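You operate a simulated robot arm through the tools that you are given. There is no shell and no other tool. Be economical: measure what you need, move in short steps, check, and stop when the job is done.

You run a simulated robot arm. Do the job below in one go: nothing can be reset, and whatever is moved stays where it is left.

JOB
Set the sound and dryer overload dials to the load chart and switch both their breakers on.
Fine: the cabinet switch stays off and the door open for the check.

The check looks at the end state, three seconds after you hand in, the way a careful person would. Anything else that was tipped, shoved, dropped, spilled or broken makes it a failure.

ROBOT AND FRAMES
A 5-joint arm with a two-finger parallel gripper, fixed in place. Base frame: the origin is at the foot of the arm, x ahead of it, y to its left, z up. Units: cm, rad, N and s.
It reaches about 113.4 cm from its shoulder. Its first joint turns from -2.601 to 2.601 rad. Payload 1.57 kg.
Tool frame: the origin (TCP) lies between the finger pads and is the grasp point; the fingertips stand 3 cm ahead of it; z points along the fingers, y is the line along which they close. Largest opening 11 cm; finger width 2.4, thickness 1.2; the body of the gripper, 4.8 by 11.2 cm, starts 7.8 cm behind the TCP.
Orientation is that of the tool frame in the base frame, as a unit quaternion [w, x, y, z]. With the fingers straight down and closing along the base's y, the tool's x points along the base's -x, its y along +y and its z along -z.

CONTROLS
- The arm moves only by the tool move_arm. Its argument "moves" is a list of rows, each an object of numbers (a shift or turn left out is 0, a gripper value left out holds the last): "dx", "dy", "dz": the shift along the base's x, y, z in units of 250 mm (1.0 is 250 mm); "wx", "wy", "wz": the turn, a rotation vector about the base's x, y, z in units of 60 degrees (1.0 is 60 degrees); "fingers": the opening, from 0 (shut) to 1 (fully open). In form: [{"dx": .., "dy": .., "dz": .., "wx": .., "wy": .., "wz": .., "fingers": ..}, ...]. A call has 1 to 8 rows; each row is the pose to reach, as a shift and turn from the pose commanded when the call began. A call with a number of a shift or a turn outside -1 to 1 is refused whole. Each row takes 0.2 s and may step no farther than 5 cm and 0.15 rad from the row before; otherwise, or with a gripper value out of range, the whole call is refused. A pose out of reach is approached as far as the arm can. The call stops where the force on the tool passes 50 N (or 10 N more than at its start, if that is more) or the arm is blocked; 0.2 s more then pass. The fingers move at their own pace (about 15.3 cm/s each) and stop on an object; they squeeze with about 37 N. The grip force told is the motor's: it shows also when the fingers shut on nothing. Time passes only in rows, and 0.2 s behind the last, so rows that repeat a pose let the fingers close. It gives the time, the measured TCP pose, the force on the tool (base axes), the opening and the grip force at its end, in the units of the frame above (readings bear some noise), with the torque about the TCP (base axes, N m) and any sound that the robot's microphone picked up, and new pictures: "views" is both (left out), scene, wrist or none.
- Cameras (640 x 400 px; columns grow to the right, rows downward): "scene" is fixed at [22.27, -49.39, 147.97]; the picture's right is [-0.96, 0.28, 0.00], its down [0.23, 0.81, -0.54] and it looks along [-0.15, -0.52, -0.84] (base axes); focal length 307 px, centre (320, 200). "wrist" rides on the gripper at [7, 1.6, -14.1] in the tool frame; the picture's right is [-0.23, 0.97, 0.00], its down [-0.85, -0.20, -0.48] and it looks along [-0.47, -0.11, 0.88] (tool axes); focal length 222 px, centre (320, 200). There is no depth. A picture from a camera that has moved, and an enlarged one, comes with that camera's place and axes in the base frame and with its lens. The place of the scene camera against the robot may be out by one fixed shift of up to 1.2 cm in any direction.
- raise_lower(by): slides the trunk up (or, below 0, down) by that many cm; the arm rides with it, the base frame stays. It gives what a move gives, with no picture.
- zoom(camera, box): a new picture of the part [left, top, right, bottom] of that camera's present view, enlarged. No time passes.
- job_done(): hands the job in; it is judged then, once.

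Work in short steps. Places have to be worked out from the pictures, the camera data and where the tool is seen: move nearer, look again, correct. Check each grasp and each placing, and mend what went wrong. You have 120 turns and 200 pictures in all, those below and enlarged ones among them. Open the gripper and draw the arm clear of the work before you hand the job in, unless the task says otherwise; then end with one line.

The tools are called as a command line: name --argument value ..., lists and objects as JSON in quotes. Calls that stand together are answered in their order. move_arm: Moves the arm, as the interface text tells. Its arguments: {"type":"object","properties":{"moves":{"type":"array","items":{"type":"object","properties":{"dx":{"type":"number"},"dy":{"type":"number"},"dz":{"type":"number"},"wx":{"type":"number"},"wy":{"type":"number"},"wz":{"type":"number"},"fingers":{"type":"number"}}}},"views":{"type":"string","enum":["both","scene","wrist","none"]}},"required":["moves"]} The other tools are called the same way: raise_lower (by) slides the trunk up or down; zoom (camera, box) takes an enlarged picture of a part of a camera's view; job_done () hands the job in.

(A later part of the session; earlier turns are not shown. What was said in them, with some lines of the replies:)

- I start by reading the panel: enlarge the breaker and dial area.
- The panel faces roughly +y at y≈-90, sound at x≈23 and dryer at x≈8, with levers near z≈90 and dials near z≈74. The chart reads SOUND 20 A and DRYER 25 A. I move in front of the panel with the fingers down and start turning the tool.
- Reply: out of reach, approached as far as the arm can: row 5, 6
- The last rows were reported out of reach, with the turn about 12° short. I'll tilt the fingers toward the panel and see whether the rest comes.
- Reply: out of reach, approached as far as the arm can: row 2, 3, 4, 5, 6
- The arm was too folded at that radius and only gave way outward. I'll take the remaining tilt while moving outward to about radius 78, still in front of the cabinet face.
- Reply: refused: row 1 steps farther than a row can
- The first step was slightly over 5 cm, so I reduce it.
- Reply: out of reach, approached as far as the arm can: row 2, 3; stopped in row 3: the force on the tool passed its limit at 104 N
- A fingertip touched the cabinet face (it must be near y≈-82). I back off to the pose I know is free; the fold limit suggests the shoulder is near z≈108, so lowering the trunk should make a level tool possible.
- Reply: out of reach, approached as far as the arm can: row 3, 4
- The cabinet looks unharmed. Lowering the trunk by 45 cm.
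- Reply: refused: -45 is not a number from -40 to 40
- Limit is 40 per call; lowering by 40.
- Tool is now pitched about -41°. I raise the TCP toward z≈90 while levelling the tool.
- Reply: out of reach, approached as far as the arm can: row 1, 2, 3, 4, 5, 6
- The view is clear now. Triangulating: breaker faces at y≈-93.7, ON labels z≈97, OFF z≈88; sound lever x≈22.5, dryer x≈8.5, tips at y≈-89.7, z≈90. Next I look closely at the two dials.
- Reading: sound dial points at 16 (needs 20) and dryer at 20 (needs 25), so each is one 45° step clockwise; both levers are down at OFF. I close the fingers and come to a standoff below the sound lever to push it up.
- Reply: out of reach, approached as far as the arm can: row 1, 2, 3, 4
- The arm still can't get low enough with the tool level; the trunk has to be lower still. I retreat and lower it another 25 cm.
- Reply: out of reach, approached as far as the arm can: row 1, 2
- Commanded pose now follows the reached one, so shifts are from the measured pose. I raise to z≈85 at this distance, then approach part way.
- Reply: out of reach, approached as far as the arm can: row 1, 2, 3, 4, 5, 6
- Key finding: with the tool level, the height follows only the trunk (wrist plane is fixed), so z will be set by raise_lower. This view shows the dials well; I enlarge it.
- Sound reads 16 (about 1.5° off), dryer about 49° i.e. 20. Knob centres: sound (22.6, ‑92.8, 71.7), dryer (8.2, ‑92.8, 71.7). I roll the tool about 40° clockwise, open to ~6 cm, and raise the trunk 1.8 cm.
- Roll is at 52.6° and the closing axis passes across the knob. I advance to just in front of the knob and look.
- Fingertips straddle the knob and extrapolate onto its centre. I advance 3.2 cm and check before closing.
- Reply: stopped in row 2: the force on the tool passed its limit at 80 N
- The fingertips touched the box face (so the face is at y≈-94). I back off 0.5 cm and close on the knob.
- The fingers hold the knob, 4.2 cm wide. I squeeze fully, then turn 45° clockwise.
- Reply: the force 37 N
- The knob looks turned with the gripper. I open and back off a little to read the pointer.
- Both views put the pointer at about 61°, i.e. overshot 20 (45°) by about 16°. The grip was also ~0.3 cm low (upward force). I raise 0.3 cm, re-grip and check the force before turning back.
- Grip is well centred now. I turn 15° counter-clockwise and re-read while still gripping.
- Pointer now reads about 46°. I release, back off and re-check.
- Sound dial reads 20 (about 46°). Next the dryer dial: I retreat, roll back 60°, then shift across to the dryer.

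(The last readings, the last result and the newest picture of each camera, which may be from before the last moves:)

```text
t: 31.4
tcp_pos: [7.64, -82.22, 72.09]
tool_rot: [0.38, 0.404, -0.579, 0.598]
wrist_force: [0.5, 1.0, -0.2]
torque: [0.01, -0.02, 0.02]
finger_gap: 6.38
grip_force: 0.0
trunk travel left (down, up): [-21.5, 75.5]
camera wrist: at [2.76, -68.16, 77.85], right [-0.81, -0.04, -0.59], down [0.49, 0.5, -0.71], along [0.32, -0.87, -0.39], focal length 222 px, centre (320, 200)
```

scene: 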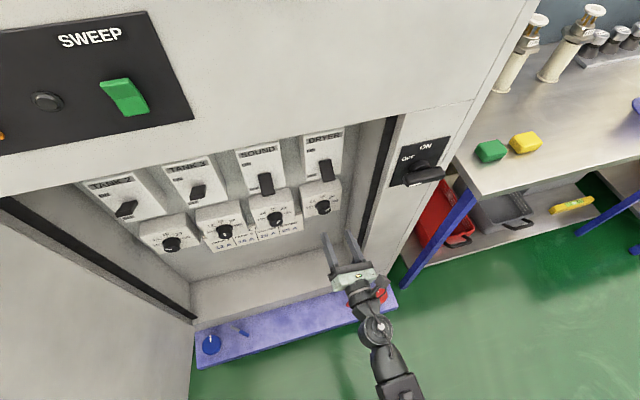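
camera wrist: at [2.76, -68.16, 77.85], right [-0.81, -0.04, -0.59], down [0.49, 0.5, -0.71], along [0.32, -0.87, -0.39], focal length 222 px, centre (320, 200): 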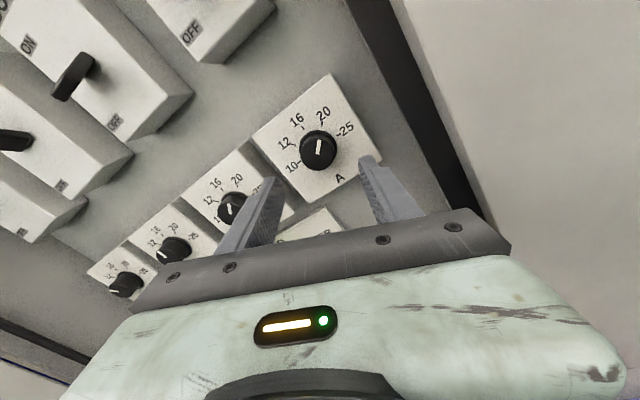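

Dryer knob estimated at (7.95, ‑92.3, 72.2). I advance to just before it and check.

move_arm --moves '[{"dx": 0.004, "dy": -0.12}, {"dx": 0.008, "dy": -0.24}]' --views "wrist"

zoom --camera "scene" --box '[290, 175, 370, 225]'

```text
t: 32.0
tcp_pos: [7.7, -87.93, 72.17]
tool_rot: [0.379, 0.405, -0.578, 0.599]
wrist_force: [0.2, 0.2, 0.3]
torque: [0.03, 0.01, -0.01]
finger_gap: 6.4
grip_force: 0.1
trunk travel left (down, up): [-21.5, 75.5]
camera wrist: at [2.88, -74.09, 77.87], right [-0.81, -0.04, -0.59], down [0.49, 0.5, -0.71], along [0.32, -0.87, -0.38], focal length 222 px, centre (320, 200)
```

wrist: 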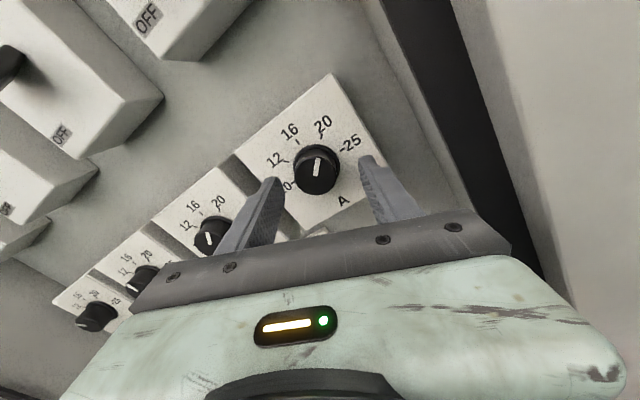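

```text
8.00 times, centred on (330, 200) of scene
camera zoom: at [22.27, -49.39, 147.97], right [-0.96, 0.28, 0.0], down [0.23, 0.81, -0.54], along [-0.15, -0.52, -0.84], focal length 2454 px, centre (240, 200)
```

zoom: 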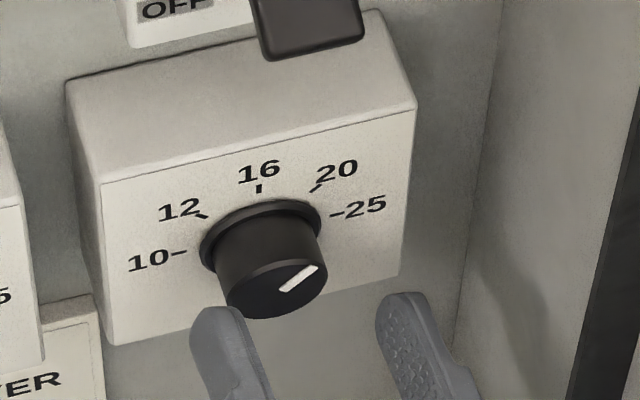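

Knob looks to be ~0.4 cm further to +x; I correct, advance to y≈-90.5, and close gently.

move_arm --moves '[{"dx": 0.016, "dy": -0.05}, {"dx": 0.017, "dy": -0.1}, {"dx": 0.017, "dy": -0.1, "fingers": 0.42}, {"dx": 0.017, "dy": -0.1, "fingers": 0.37}]' --views "wrist"

zoom --camera "scene" --box '[290, 175, 370, 225]'

```text
t: 33.0
tcp_pos: [8.28, -90.64, 72.11]
tool_rot: [0.379, 0.405, -0.579, 0.598]
wrist_force: [-0.9, 0.0, -0.5]
torque: [0.01, 0.0, 0.02]
finger_gap: 4.07
grip_force: 0.0
trunk travel left (down, up): [-21.5, 75.5]
camera wrist: at [3.43, -76.71, 77.85], right [-0.81, -0.04, -0.59], down [0.49, 0.5, -0.71], along [0.32, -0.86, -0.39], focal length 222 px, centre (320, 200)
```

wrist: 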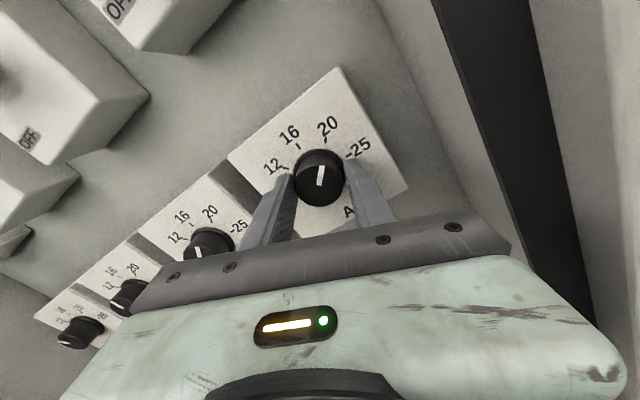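

```text
8.00 times, centred on (330, 200) of scene
camera zoom: at [22.27, -49.39, 147.97], right [-0.96, 0.28, 0.0], down [0.23, 0.81, -0.54], along [-0.15, -0.52, -0.84], focal length 2454 px, centre (240, 200)
```

zoom: 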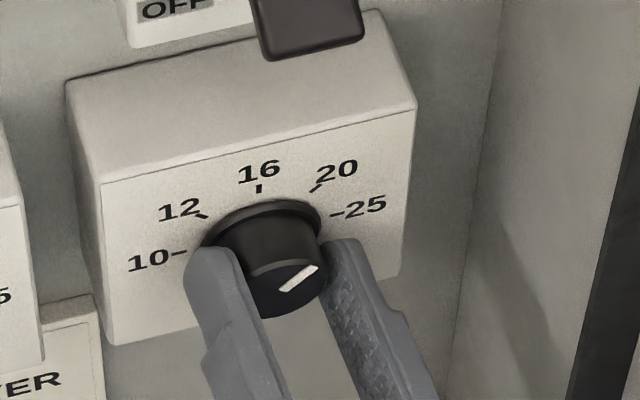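

Well centred, no force. I squeeze fully and turn 37.5° clockwise, then read.

move_arm --moves '[{"fingers": 0}, {"fingers": 0}, {"wx": 0.0054, "wy": -0.125}, {"wx": 0.0108, "wy": -0.25}, {"wx": 0.0162, "wy": -0.375}, {"wx": 0.0216, "wy": -0.5}, {"wx": 0.027, "wy": -0.625}, {"wx": 0.027, "wy": -0.625}]' --views "none"

zoom --camera "wrist" --box '[240, 80, 400, 200]'

zoom --camera "scene" --box '[298, 185, 350, 218]'

```text
t: 34.8
tcp_pos: [8.23, -90.63, 71.99]
tool_rot: [0.165, 0.197, -0.677, 0.69]
wrist_force: [16.0, -3.2, -1.1]
torque: [0.68, -0.04, 0.02]
finger_gap: 3.74
grip_force: 43.9
trunk travel left (down, up): [-21.5, 75.5]
```

```text
3.33 times, centred on (320, 140) of wrist
camera zoom: at [0.85, -76.82, 74.07], right [-0.28, -0.02, -0.96], down [0.82, 0.52, -0.25], along [0.5, -0.86, -0.13], focal length 740 px, centre (320, 400)
```

zoom: 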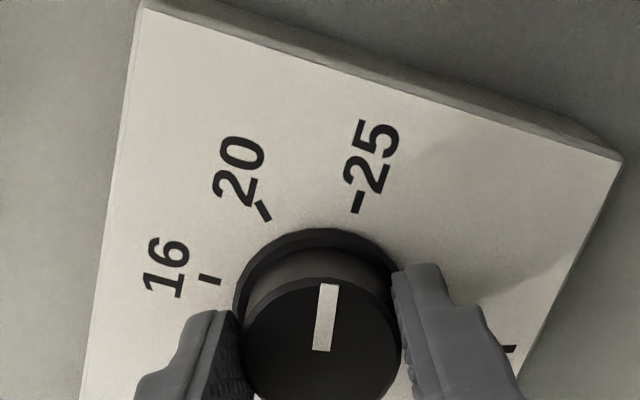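

```text
12.12 times, centred on (324, 202) of scene
camera zoom: at [22.27, -49.39, 147.97], right [-0.96, 0.28, 0.0], down [0.23, 0.81, -0.54], along [-0.15, -0.52, -0.84], focal length 3719 px, centre (272, 182)
```

zoom: 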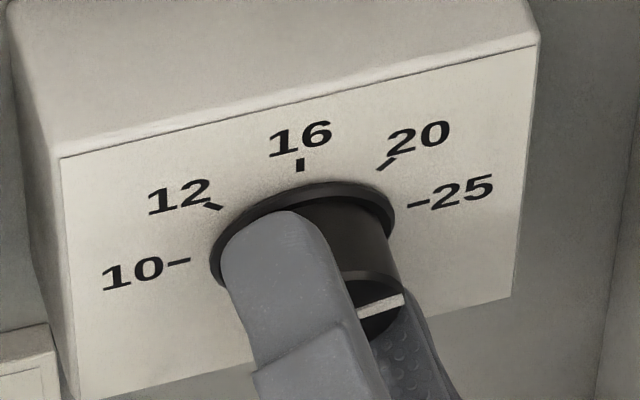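

Pointer is at about 85°; I add 5° more, then release and read.

move_arm --moves '[{"wx": 0.0035, "wy": -0.08}, {"wx": 0.0035, "wy": -0.08}, {"wx": 0.0035, "wy": -0.08, "fingers": 0.58}, {"wx": 0.0035, "wy": -0.08, "fingers": 0.58}, {"dx": -0.004, "dy": 0.1, "wx": 0.0035, "wy": -0.08}, {"dx": -0.008, "dy": 0.25, "wx": 0.0035, "wy": -0.08}]' --views "none"

zoom --camera "wrist" --box '[240, 60, 400, 180]'

zoom --camera "scene" --box '[298, 185, 350, 218]'

```text
t: 36.2
tcp_pos: [7.87, -84.24, 72.16]
tool_rot: [0.138, 0.166, -0.686, 0.695]
wrist_force: [0.5, -0.5, -0.3]
torque: [0.0, 0.01, 0.01]
finger_gap: 6.38
grip_force: 0.0
trunk travel left (down, up): [-21.5, 75.5]
```

```text
3.33 times, centred on (320, 120) of wrist
camera zoom: at [0.34, -70.45, 73.52], right [-0.2, -0.01, -0.98], down [0.84, 0.52, -0.18], along [0.51, -0.86, -0.09], focal length 740 px, centre (320, 467)
```

zoom: 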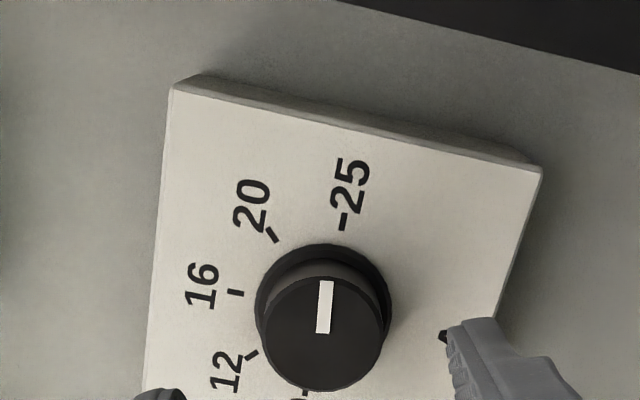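

```text
12.12 times, centred on (324, 202) of scene
camera zoom: at [22.27, -49.39, 147.97], right [-0.96, 0.28, 0.0], down [0.23, 0.81, -0.54], along [-0.15, -0.52, -0.84], focal length 3719 px, centre (272, 182)
```

zoom: 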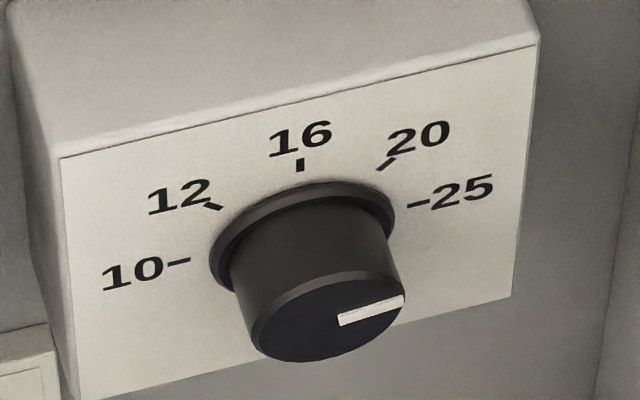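

Estimates scatter between 80° and 90°, so I take tighter enlargements to measure it properly.

zoom --camera "wrist" --box '[280, 90, 360, 190]'

zoom --camera "scene" --box '[310, 190, 342, 218]'

```text
4.00 times, centred on (320, 140) of wrist
camera zoom: at [0.34, -70.45, 73.52], right [-0.2, -0.01, -0.98], down [0.84, 0.52, -0.18], along [0.51, -0.86, -0.09], focal length 888 px, centre (320, 440)
```

zoom: 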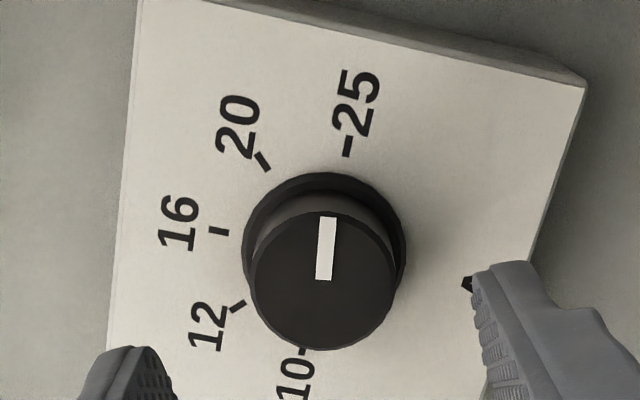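

```text
14.29 times, centred on (326, 204) of scene
camera zoom: at [22.27, -49.39, 147.97], right [-0.96, 0.28, 0.0], down [0.23, 0.81, -0.54], along [-0.15, -0.52, -0.84], focal length 4383 px, centre (234, 143)
```

zoom: 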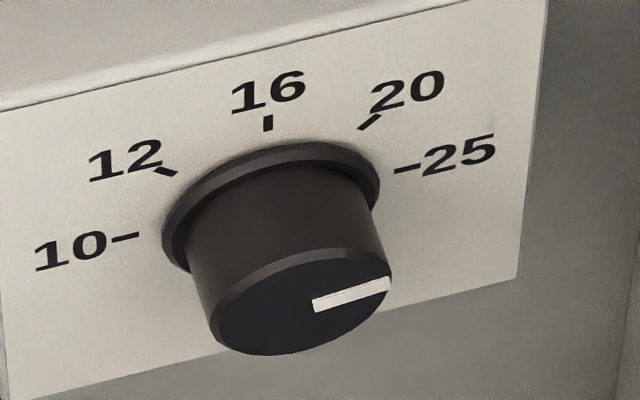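

Measured ~83–85°; I re-grip and add 6° clockwise.

move_arm --moves '[{"dx": 0.004, "dy": -0.125, "fingers": 0.58}, {"dx": 0.012, "dy": -0.25}, {"dx": 0.012, "dy": -0.25, "fingers": 0.3}, {"dx": 0.012, "dy": -0.25, "fingers": 0}, {"dx": 0.012, "dy": -0.25, "fingers": 0}, {"dx": 0.012, "dy": -0.25, "wx": 0.004, "wy": -0.1}, {"dx": 0.012, "dy": -0.25, "wx": 0.004, "wy": -0.1}]' --views "none"

move_arm --moves '[{"fingers": 0.58}, {"fingers": 0.58}, {"dx": -0.006, "dy": 0.15}, {"dx": -0.012, "dy": 0.3}]' --views "none"

zoom --camera "wrist" --box '[280, 90, 360, 190]'

zoom --camera "scene" --box '[310, 190, 342, 218]'

```text
t: 37.8
tcp_pos: [8.23, -90.78, 71.99]
tool_rot: [0.101, 0.132, -0.694, 0.701]
wrist_force: [6.4, -10.2, 7.4]
torque: [0.55, 0.01, -0.32]
finger_gap: 3.67
grip_force: 43.1
trunk travel left (down, up): [-21.5, 75.5]
```

```text
t: 38.8
tcp_pos: [8.06, -83.25, 72.01]
tool_rot: [0.101, 0.131, -0.694, 0.701]
wrist_force: [-0.1, 0.3, -0.3]
torque: [-0.03, -0.03, 0.01]
finger_gap: 6.37
grip_force: 0.1
trunk travel left (down, up): [-21.5, 75.5]
```

```text
4.00 times, centred on (320, 140) of wrist
camera zoom: at [0.25, -69.36, 72.77], right [-0.1, -0.01, -0.99], down [0.85, 0.52, -0.09], along [0.51, -0.86, -0.04], focal length 888 px, centre (320, 440)
```

zoom: 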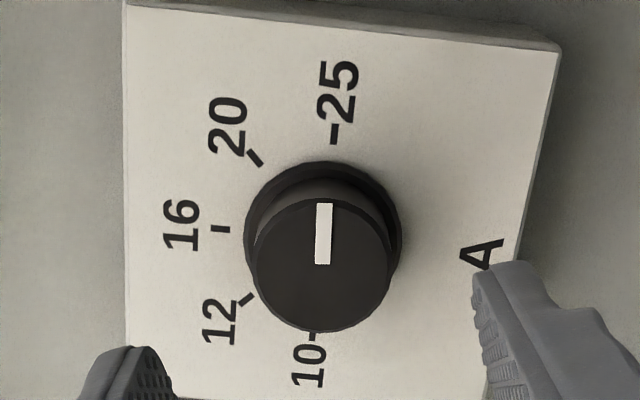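

```text
14.29 times, centred on (326, 204) of scene
camera zoom: at [22.27, -49.39, 147.97], right [-0.96, 0.28, 0.0], down [0.23, 0.81, -0.54], along [-0.15, -0.52, -0.84], focal length 4383 px, centre (234, 143)
```

zoom: 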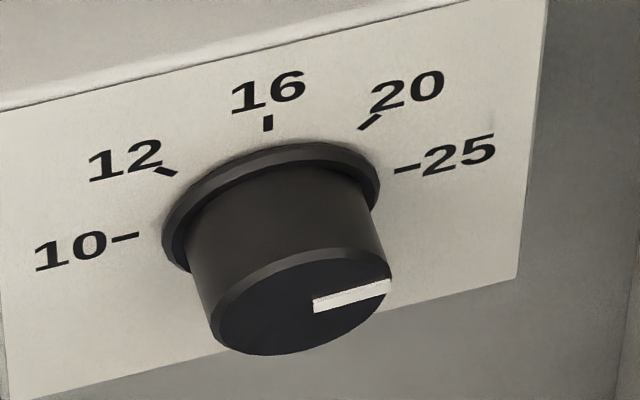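

Dryer now reads about 87° — on 25. Next the levers: I close the fingers and raise the trunk 13.5 cm to come in below the dryer lever.

move_arm --moves '[{"dy": 0.08, "fingers": 0}, {"dy": 0.08, "fingers": 0}, {"dy": 0.08, "fingers": 0}]' --views "none"

raise_lower --by 13.5

move_arm --moves '[{"dy": -0.1}]' --views "both"

zoom --camera "scene" --box '[290, 130, 370, 210]'

```text
t: 39.6
tcp_pos: [7.93, -81.2, 72.17]
tool_rot: [0.101, 0.131, -0.694, 0.701]
wrist_force: [0.2, -0.4, 0.0]
torque: [0.02, -0.02, -0.01]
finger_gap: 0.03
grip_force: 21.0
trunk travel left (down, up): [-21.5, 75.5]
```

```text
t: 41.2
tcp_pos: [7.95, -81.23, 85.48]
tool_rot: [0.102, 0.131, -0.693, 0.701]
wrist_force: [-0.8, 0.5, 0.8]
torque: [0.01, 0.01, -0.04]
finger_gap: 0.0
grip_force: 21.5
trunk travel left (down, up): [-35.0, 62.0]
```

```text
t: 41.6
tcp_pos: [7.87, -83.92, 85.58]
tool_rot: [0.101, 0.13, -0.694, 0.701]
wrist_force: [-0.3, 0.3, 0.1]
torque: [0.0, -0.01, -0.03]
finger_gap: 0.0
grip_force: 21.2
trunk travel left (down, up): [-35.0, 62.0]
camera wrist: at [0.21, -70.02, 86.28], right [-0.1, -0.01, -0.99], down [0.85, 0.52, -0.09], along [0.51, -0.86, -0.05], focal length 222 px, centre (320, 200)
```

scene: 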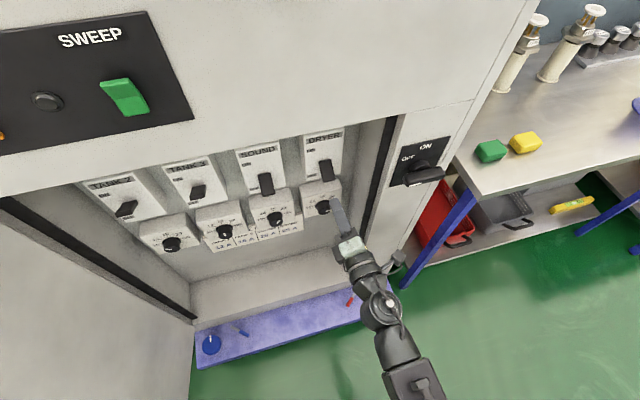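
wrist: 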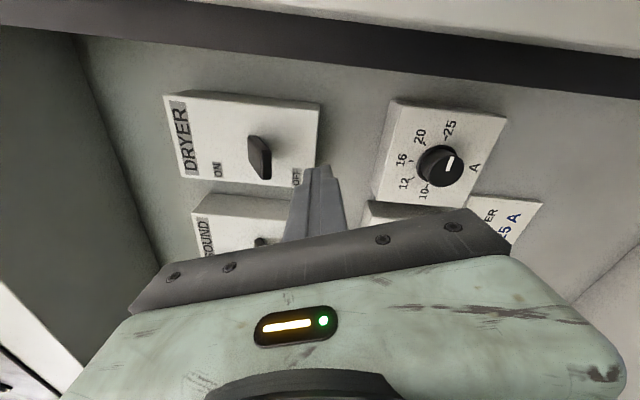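

```text
5.00 times, centred on (330, 170) of scene
camera zoom: at [22.27, -49.39, 147.97], right [-0.96, 0.28, 0.0], down [0.23, 0.81, -0.54], along [-0.15, -0.52, -0.84], focal length 1534 px, centre (270, 350)
```

zoom: 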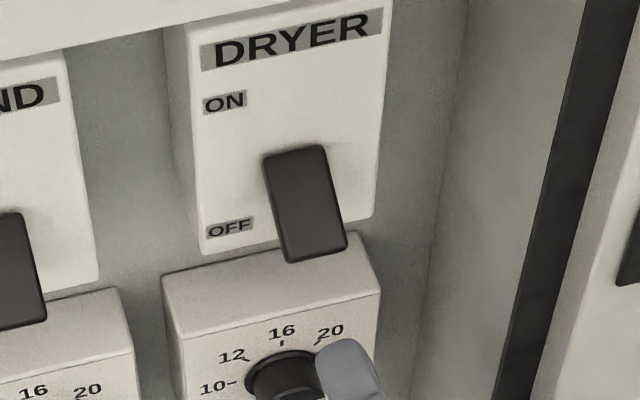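

Lever tip is near (8.3, ‑89, 90), above the fingers. I advance so the tips reach y≈-91.3 below it, then start raising in small steps.

move_arm --moves '[{"dx": 0.006, "dy": -0.09}, {"dx": 0.013, "dy": -0.176}]' --views "none"

raise_lower --by 2.5

zoom --camera "wrist" --box '[160, 60, 480, 260]'

zoom --camera "scene" --box '[290, 130, 370, 210]'

```text
t: 42.2
tcp_pos: [8.27, -88.28, 85.55]
tool_rot: [0.101, 0.131, -0.693, 0.701]
wrist_force: [-0.8, -0.2, 0.2]
torque: [0.01, 0.0, 0.02]
finger_gap: 0.0
grip_force: 21.5
trunk travel left (down, up): [-35.0, 62.0]
```

```text
t: 42.9
tcp_pos: [8.31, -88.16, 88.07]
tool_rot: [0.1, 0.131, -0.693, 0.701]
wrist_force: [0.1, -0.3, -0.6]
torque: [-0.02, 0.02, 0.0]
finger_gap: 0.01
grip_force: 21.0
trunk travel left (down, up): [-37.5, 59.5]
```

```text
2.00 times, centred on (320, 160) of wrist
camera zoom: at [0.55, -74.42, 88.77], right [-0.1, -0.01, -0.99], down [0.85, 0.52, -0.09], along [0.51, -0.86, -0.05], focal length 444 px, centre (320, 280)
```

zoom: 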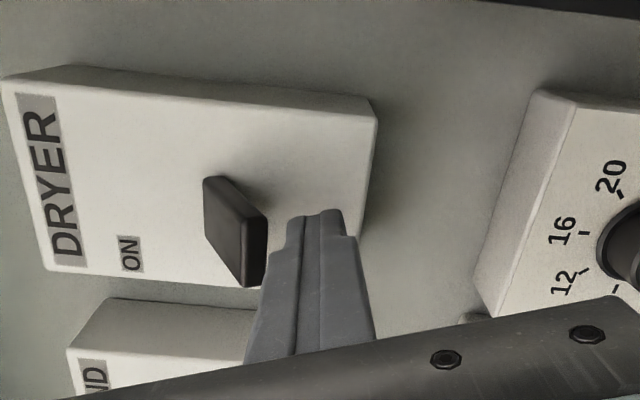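

```text
5.00 times, centred on (330, 170) of scene
camera zoom: at [22.27, -49.39, 147.97], right [-0.96, 0.28, 0.0], down [0.23, 0.81, -0.54], along [-0.15, -0.52, -0.84], focal length 1534 px, centre (270, 350)
```

zoom: 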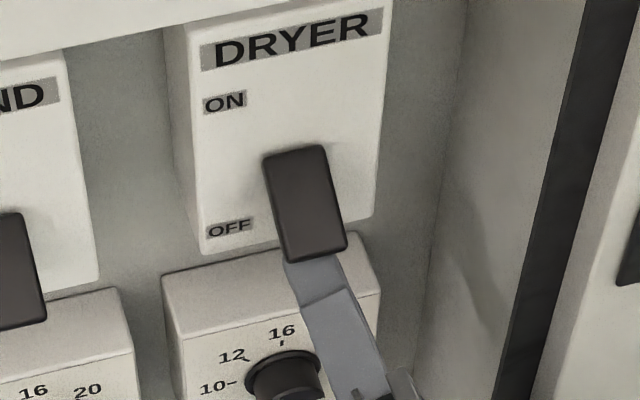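

The fingers are right under the lever. Raising 2 cm to push.

raise_lower --by 2

zoom --camera "wrist" --box '[160, 60, 480, 260]'

```text
t: 43.6
tcp_pos: [8.17, -88.26, 90.09]
tool_rot: [0.1, 0.131, -0.693, 0.702]
wrist_force: [0.3, -0.5, -0.5]
torque: [0.03, -0.02, 0.03]
finger_gap: 0.0
grip_force: 21.2
trunk travel left (down, up): [-39.5, 57.5]
```

```text
2.00 times, centred on (320, 160) of wrist
camera zoom: at [0.55, -74.42, 90.77], right [-0.1, -0.01, -0.99], down [0.85, 0.52, -0.09], along [0.51, -0.86, -0.05], focal length 444 px, centre (320, 280)
```

zoom: 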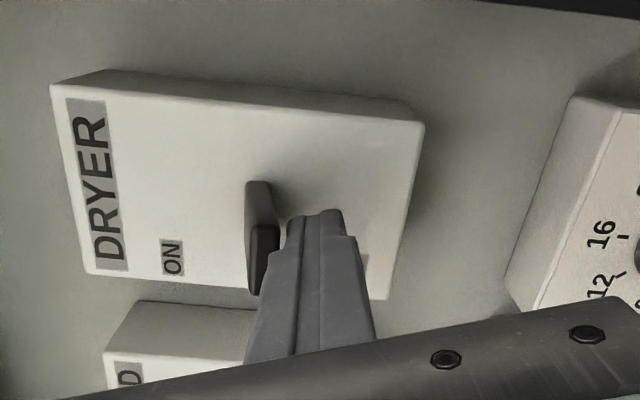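

The lever is following easily. Raising 2 more.

raise_lower --by 2

zoom --camera "wrist" --box '[160, 60, 480, 260]'

```text
t: 44.2
tcp_pos: [8.32, -88.15, 92.02]
tool_rot: [0.1, 0.132, -0.694, 0.701]
wrist_force: [1.1, 0.4, 0.4]
torque: [-0.04, 0.02, 0.01]
finger_gap: 0.03
grip_force: 21.4
trunk travel left (down, up): [-41.5, 55.5]
```

```text
2.00 times, centred on (320, 160) of wrist
camera zoom: at [0.55, -74.42, 92.77], right [-0.1, -0.01, -0.99], down [0.85, 0.52, -0.09], along [0.51, -0.86, -0.05], focal length 444 px, centre (320, 280)
```

zoom: 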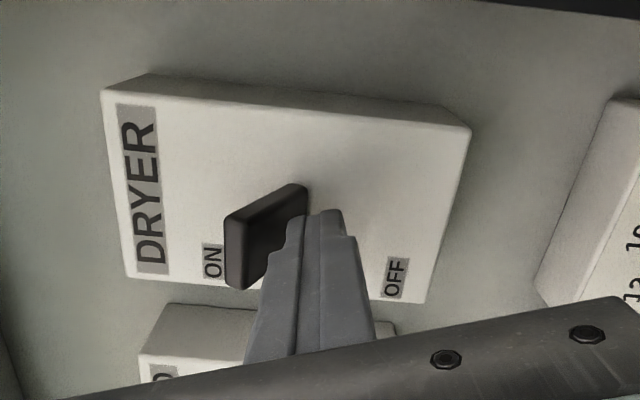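

The lever has flipped up toward ON. I nudge 1 cm more to confirm it is at its stop.

raise_lower --by 0.8

zoom --camera "wrist" --box '[160, 60, 480, 260]'

zoom --camera "scene" --box '[290, 130, 370, 210]'

```text
t: 44.7
tcp_pos: [8.24, -88.26, 92.31]
tool_rot: [0.102, 0.13, -0.695, 0.7]
wrist_force: [3.3, 6.2, -29.0]
torque: [0.78, -0.1, 0.06]
finger_gap: 0.0
grip_force: 21.2
trunk travel left (down, up): [-42.1, 54.9]
stopped: the force on the tool passed its limit at 60 N (the readings are from after the stop); the commanded pose is now the measured one
```

```text
2.00 times, centred on (320, 160) of wrist
camera zoom: at [0.61, -74.42, 93.2], right [-0.1, 0.0, -0.99], down [0.85, 0.51, -0.09], along [0.51, -0.86, -0.05], focal length 444 px, centre (320, 280)
```

zoom: 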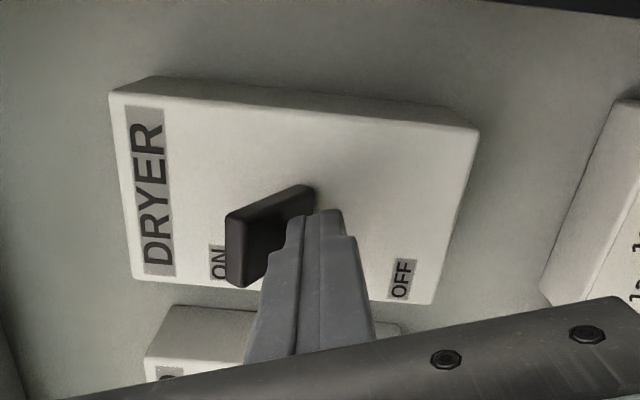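

```text
5.00 times, centred on (330, 170) of scene
camera zoom: at [22.27, -49.39, 147.97], right [-0.96, 0.28, 0.0], down [0.23, 0.81, -0.54], along [-0.15, -0.52, -0.84], focal length 1534 px, centre (270, 350)
```

zoom: 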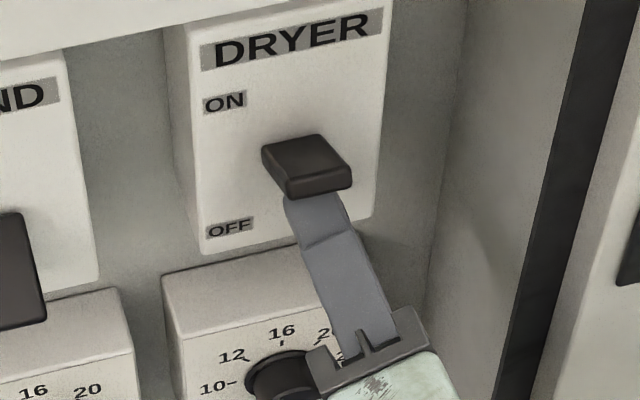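

Dryer lever is hard against its ON stop. I ease down, retreat, lower to z≈85.5 and move across to the sound lever.

raise_lower --by -1.2

move_arm --moves '[{"dx": -0.005, "dy": 0.1}, {"dx": -0.01, "dy": 0.2}, {"dx": -0.015, "dy": 0.3}]' --views "none"

raise_lower --by -5.6

move_arm --moves '[{"dx": 0.124, "wz": 0.036}, {"dx": 0.248, "wz": 0.071}, {"dx": 0.372, "wz": 0.107}, {"dx": 0.496, "wz": 0.142}]' --views "both"

```text
t: 45.3
tcp_pos: [8.14, -88.19, 91.47]
tool_rot: [0.103, 0.13, -0.695, 0.7]
wrist_force: [0.9, -0.4, 0.3]
torque: [0.0, 0.0, -0.01]
finger_gap: 0.02
grip_force: 21.5
trunk travel left (down, up): [-40.9, 56.1]
```

```text
t: 46.1
tcp_pos: [7.91, -80.53, 91.32]
tool_rot: [0.102, 0.13, -0.694, 0.7]
wrist_force: [-0.1, 0.1, -1.0]
torque: [-0.01, 0.0, 0.0]
finger_gap: 0.0
grip_force: 21.0
trunk travel left (down, up): [-40.9, 56.1]
```

```text
t: 47.1
tcp_pos: [7.9, -80.47, 85.85]
tool_rot: [0.103, 0.131, -0.695, 0.7]
wrist_force: [-0.7, 0.4, 0.2]
torque: [0.0, -0.02, 0.02]
finger_gap: 0.0
grip_force: 21.1
trunk travel left (down, up): [-35.3, 61.7]
```

```text
t: 48.1
tcp_pos: [20.33, -80.61, 85.83]
tool_rot: [0.049, 0.181, -0.683, 0.706]
wrist_force: [-0.1, -0.1, 0.2]
torque: [0.02, 0.01, -0.01]
finger_gap: 0.01
grip_force: 21.1
trunk travel left (down, up): [-35.3, 61.7]
camera wrist: at [10.68, -68.0, 86.6], right [-0.1, -0.02, -0.99], down [0.77, 0.63, -0.09], along [0.63, -0.77, -0.05], focal length 222 px, centre (320, 200)
```

scene: 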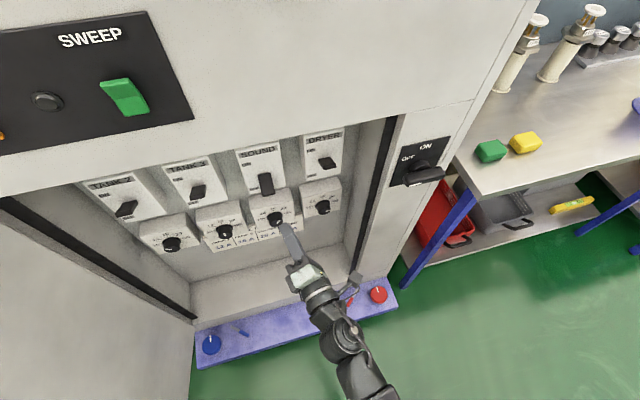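
wrist: 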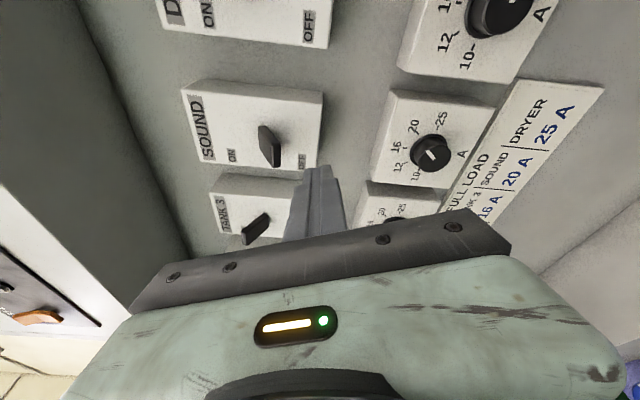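

Same approach at the sound lever: advance beneath it, then raise.

move_arm --moves '[{"dx": 0.021, "dy": -0.103}, {"dx": 0.042, "dy": -0.206}, {"dx": 0.063, "dy": -0.308, "wz": -0.004}]' --views "none"

raise_lower --by 2

zoom --camera "wrist" --box '[160, 60, 480, 260]'

zoom --camera "scene" --box '[230, 140, 310, 220]'

```text
t: 48.9
tcp_pos: [21.8, -87.67, 85.89]
tool_rot: [0.05, 0.181, -0.682, 0.707]
wrist_force: [0.7, -0.7, -0.2]
torque: [0.03, -0.01, 0.0]
finger_gap: 0.02
grip_force: 21.8
out of reach, approached as far as the arm can: row 3
trunk travel left (down, up): [-35.3, 61.7]
```

```text
t: 49.6
tcp_pos: [21.75, -87.72, 87.91]
tool_rot: [0.05, 0.18, -0.682, 0.707]
wrist_force: [0.0, -1.2, -0.6]
torque: [0.0, -0.03, 0.0]
finger_gap: 0.0
grip_force: 21.2
trunk travel left (down, up): [-37.3, 59.7]
```

```text
2.00 times, centred on (320, 160) of wrist
camera zoom: at [12.18, -75.14, 88.63], right [-0.1, -0.02, -0.99], down [0.77, 0.63, -0.09], along [0.63, -0.77, -0.04], focal length 444 px, centre (320, 280)
```

zoom: 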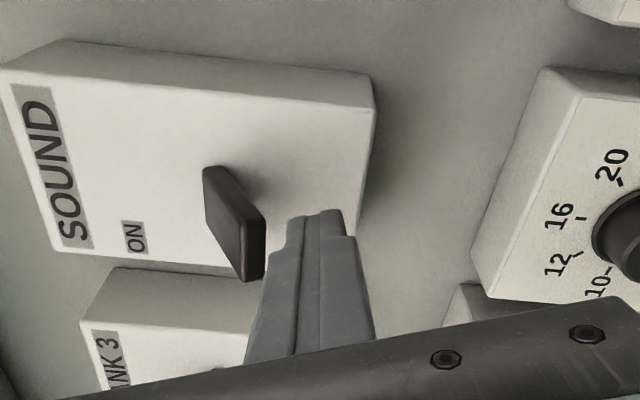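

```text
5.00 times, centred on (270, 180) of scene
camera zoom: at [22.27, -49.39, 147.97], right [-0.96, 0.28, 0.0], down [0.23, 0.81, -0.54], along [-0.15, -0.52, -0.84], focal length 1534 px, centre (570, 300)
```

zoom: 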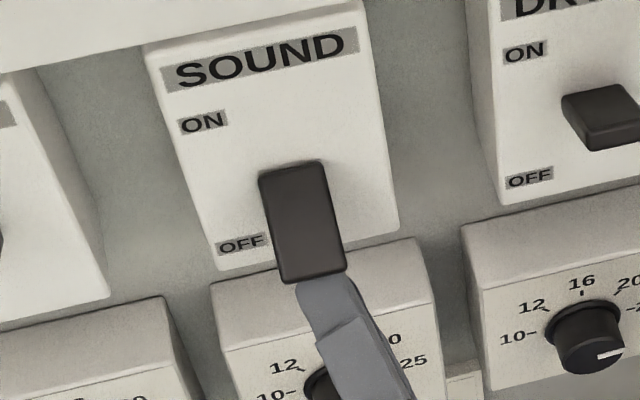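

Well placed beneath the sound lever. Raising 4 cm, as with the dryer.

raise_lower --by 2

raise_lower --by 2

zoom --camera "wrist" --box '[160, 60, 480, 260]'

```text
t: 50.2
tcp_pos: [21.77, -87.62, 90.0]
tool_rot: [0.051, 0.181, -0.682, 0.707]
wrist_force: [0.1, -0.2, -0.1]
torque: [0.02, 0.03, -0.02]
finger_gap: 0.01
grip_force: 21.0
trunk travel left (down, up): [-39.3, 57.7]
```

```text
t: 50.9
tcp_pos: [21.84, -87.71, 91.9]
tool_rot: [0.05, 0.18, -0.682, 0.707]
wrist_force: [0.9, -0.5, 0.2]
torque: [0.03, 0.01, -0.01]
finger_gap: 0.0
grip_force: 21.4
trunk travel left (down, up): [-41.3, 55.7]
```

```text
2.00 times, centred on (320, 160) of wrist
camera zoom: at [12.18, -75.14, 92.64], right [-0.1, -0.02, -0.99], down [0.77, 0.63, -0.09], along [0.63, -0.77, -0.04], focal length 444 px, centre (320, 280)
```

zoom: 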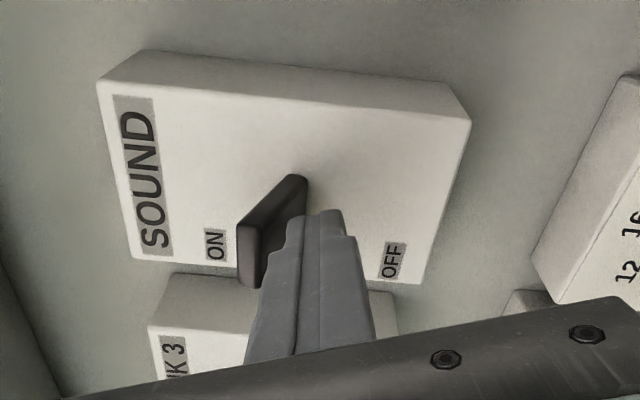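

The sound lever flipped as well. A small nudge confirms its stop, then I ease down and retreat.

raise_lower --by 0.9

raise_lower --by -1.3

move_arm --moves '[{"dx": -0.02, "dy": 0.1}, {"dx": -0.04, "dy": 0.2}, {"dx": -0.06, "dy": 0.3}, {"dx": -0.08, "dy": 0.4}, {"dx": -0.08, "dy": 0.4, "fingers": 0.6}, {"dx": -0.08, "dy": 0.4, "fingers": 0.6}]' --views "both"

zoom --camera "scene" --box '[230, 130, 350, 230]'

zoom --camera "scene" --box '[250, 195, 302, 228]'

```text
t: 51.5
tcp_pos: [21.82, -87.56, 92.74]
tool_rot: [0.05, 0.181, -0.683, 0.706]
wrist_force: [-2.8, 8.5, -15.9]
torque: [0.36, -0.04, -0.11]
finger_gap: 0.02
grip_force: 21.6
trunk travel left (down, up): [-42.2, 54.8]
```

```text
t: 52.1
tcp_pos: [21.71, -87.81, 91.49]
tool_rot: [0.051, 0.18, -0.682, 0.707]
wrist_force: [0.2, 0.1, -0.1]
torque: [-0.01, -0.03, 0.0]
finger_gap: 0.01
grip_force: 21.1
trunk travel left (down, up): [-40.9, 56.1]
```

```text
t: 53.5
tcp_pos: [19.91, -77.62, 91.63]
tool_rot: [0.051, 0.18, -0.682, 0.707]
wrist_force: [0.1, 0.2, -0.7]
torque: [-0.02, 0.0, 0.02]
finger_gap: 6.58
grip_force: 0.0
trunk travel left (down, up): [-40.9, 56.1]
camera wrist: at [10.14, -65.12, 92.25], right [-0.1, -0.03, -0.99], down [0.77, 0.63, -0.09], along [0.63, -0.77, -0.04], focal length 222 px, centre (320, 200)
```

scene: 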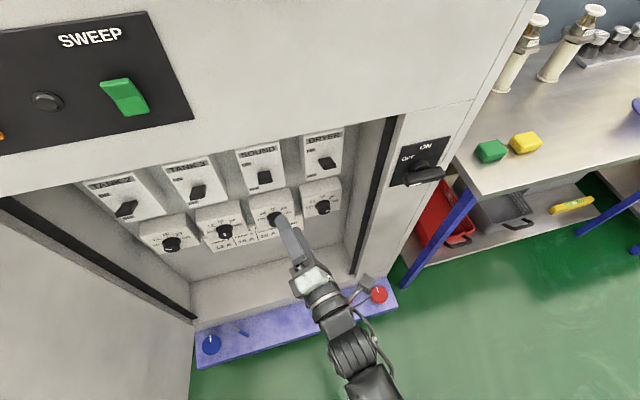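
wrist: 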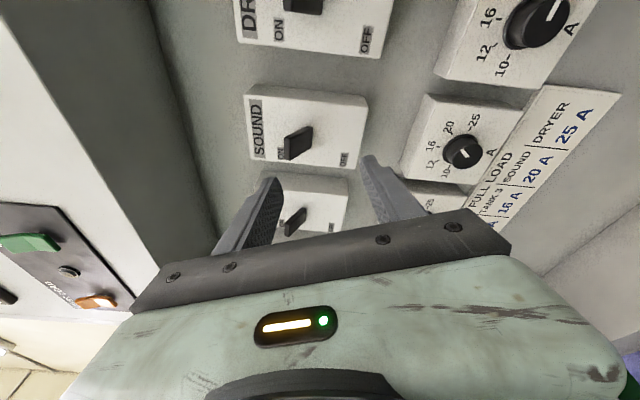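

```text
4.00 times, centred on (290, 180) of scene
camera zoom: at [22.27, -49.39, 147.97], right [-0.96, 0.28, 0.0], down [0.23, 0.81, -0.54], along [-0.15, -0.52, -0.84], focal length 1227 px, centre (440, 280)
```

zoom: 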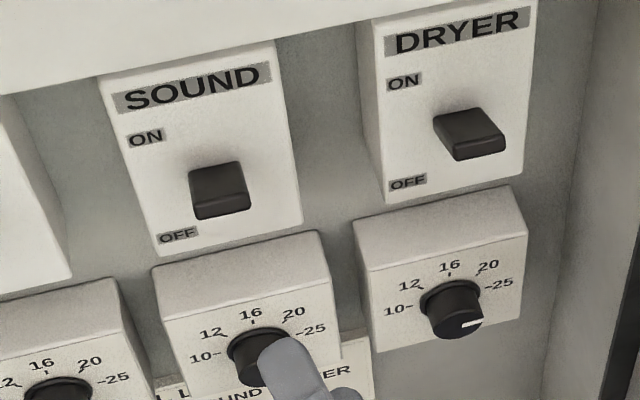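

```text
12.12 times, centred on (276, 212) of scene
camera zoom: at [22.27, -49.39, 147.97], right [-0.96, 0.28, 0.0], down [0.23, 0.81, -0.54], along [-0.15, -0.52, -0.84], focal length 3719 px, centre (853, 61)
```

zoom: 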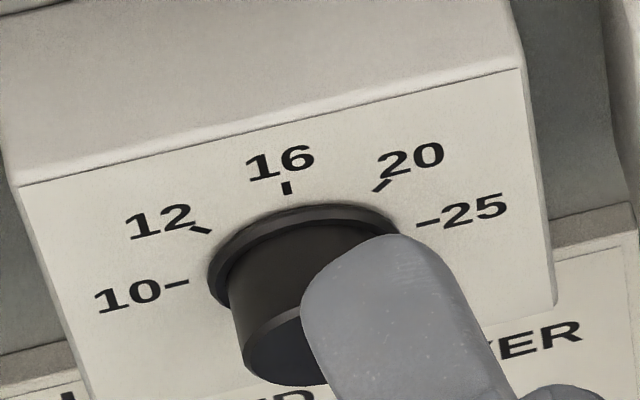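

Both handles now stand up like the other switched-on breakers, and both pushed to their stops. I draw the arm back further and take a last look at the dials.

move_arm --moves '[{"dx": -0.06, "dy": 0.15}, {"dx": -0.12, "dy": 0.3}, {"dx": -0.18, "dy": 0.4}]' --views "scene"

zoom --camera "scene" --box '[240, 140, 350, 230]'

zoom --camera "wrist" --box '[240, 20, 560, 220]'

```text
t: 54.3
tcp_pos: [16.29, -75.38, 91.41]
tool_rot: [0.05, 0.18, -0.682, 0.707]
wrist_force: [-0.1, 0.0, -0.2]
torque: [-0.01, -0.04, -0.04]
finger_gap: 6.61
grip_force: 0.0
out of reach, approached as far as the arm can: row 1, 2, 3
trunk travel left (down, up): [-40.9, 56.1]
```

scene: 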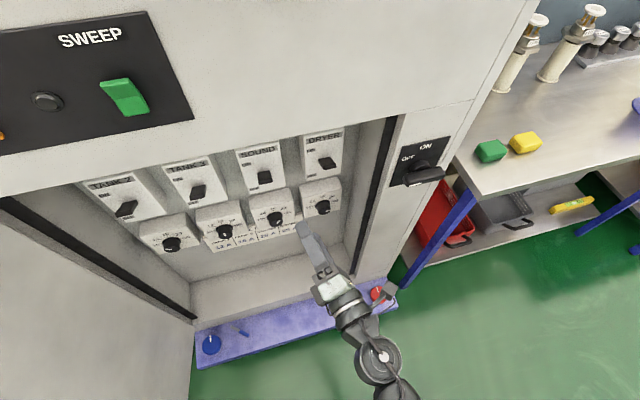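

```text
4.44 times, centred on (295, 185) of scene
camera zoom: at [22.27, -49.39, 147.97], right [-0.96, 0.28, 0.0], down [0.23, 0.81, -0.54], along [-0.15, -0.52, -0.84], focal length 1364 px, centre (431, 267)
```

zoom: 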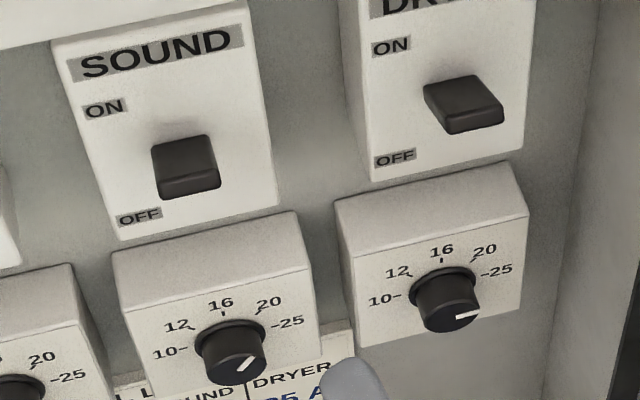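

```text
2.00 times, centred on (400, 120) of wrist
camera zoom: at [6.66, -62.78, 92.22], right [-0.1, -0.02, -0.99], down [0.77, 0.63, -0.09], along [0.63, -0.77, -0.04], focal length 444 px, centre (160, 360)
```

zoom: 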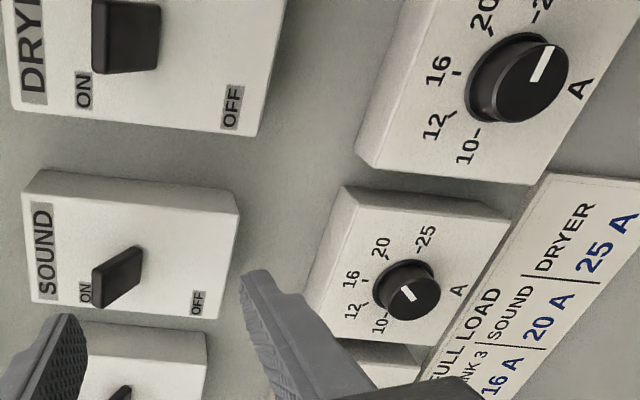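

Sound reads 20 and dryer reads 25. Both levers are at ON, the cabinet switch is still OFF, the door is open, and the arm is outside the cabinet with the gripper open. I hand in.

job_done

```text
The job is handed in.
```

I set the sound dial to 20 A and the dryer dial to 25 A, and switched both breakers on. The cabinet switch is still off and the door is open. While getting into position, a fingertip knocked the cabinet front once (about 104 N), and I saw no damage in the pictures.
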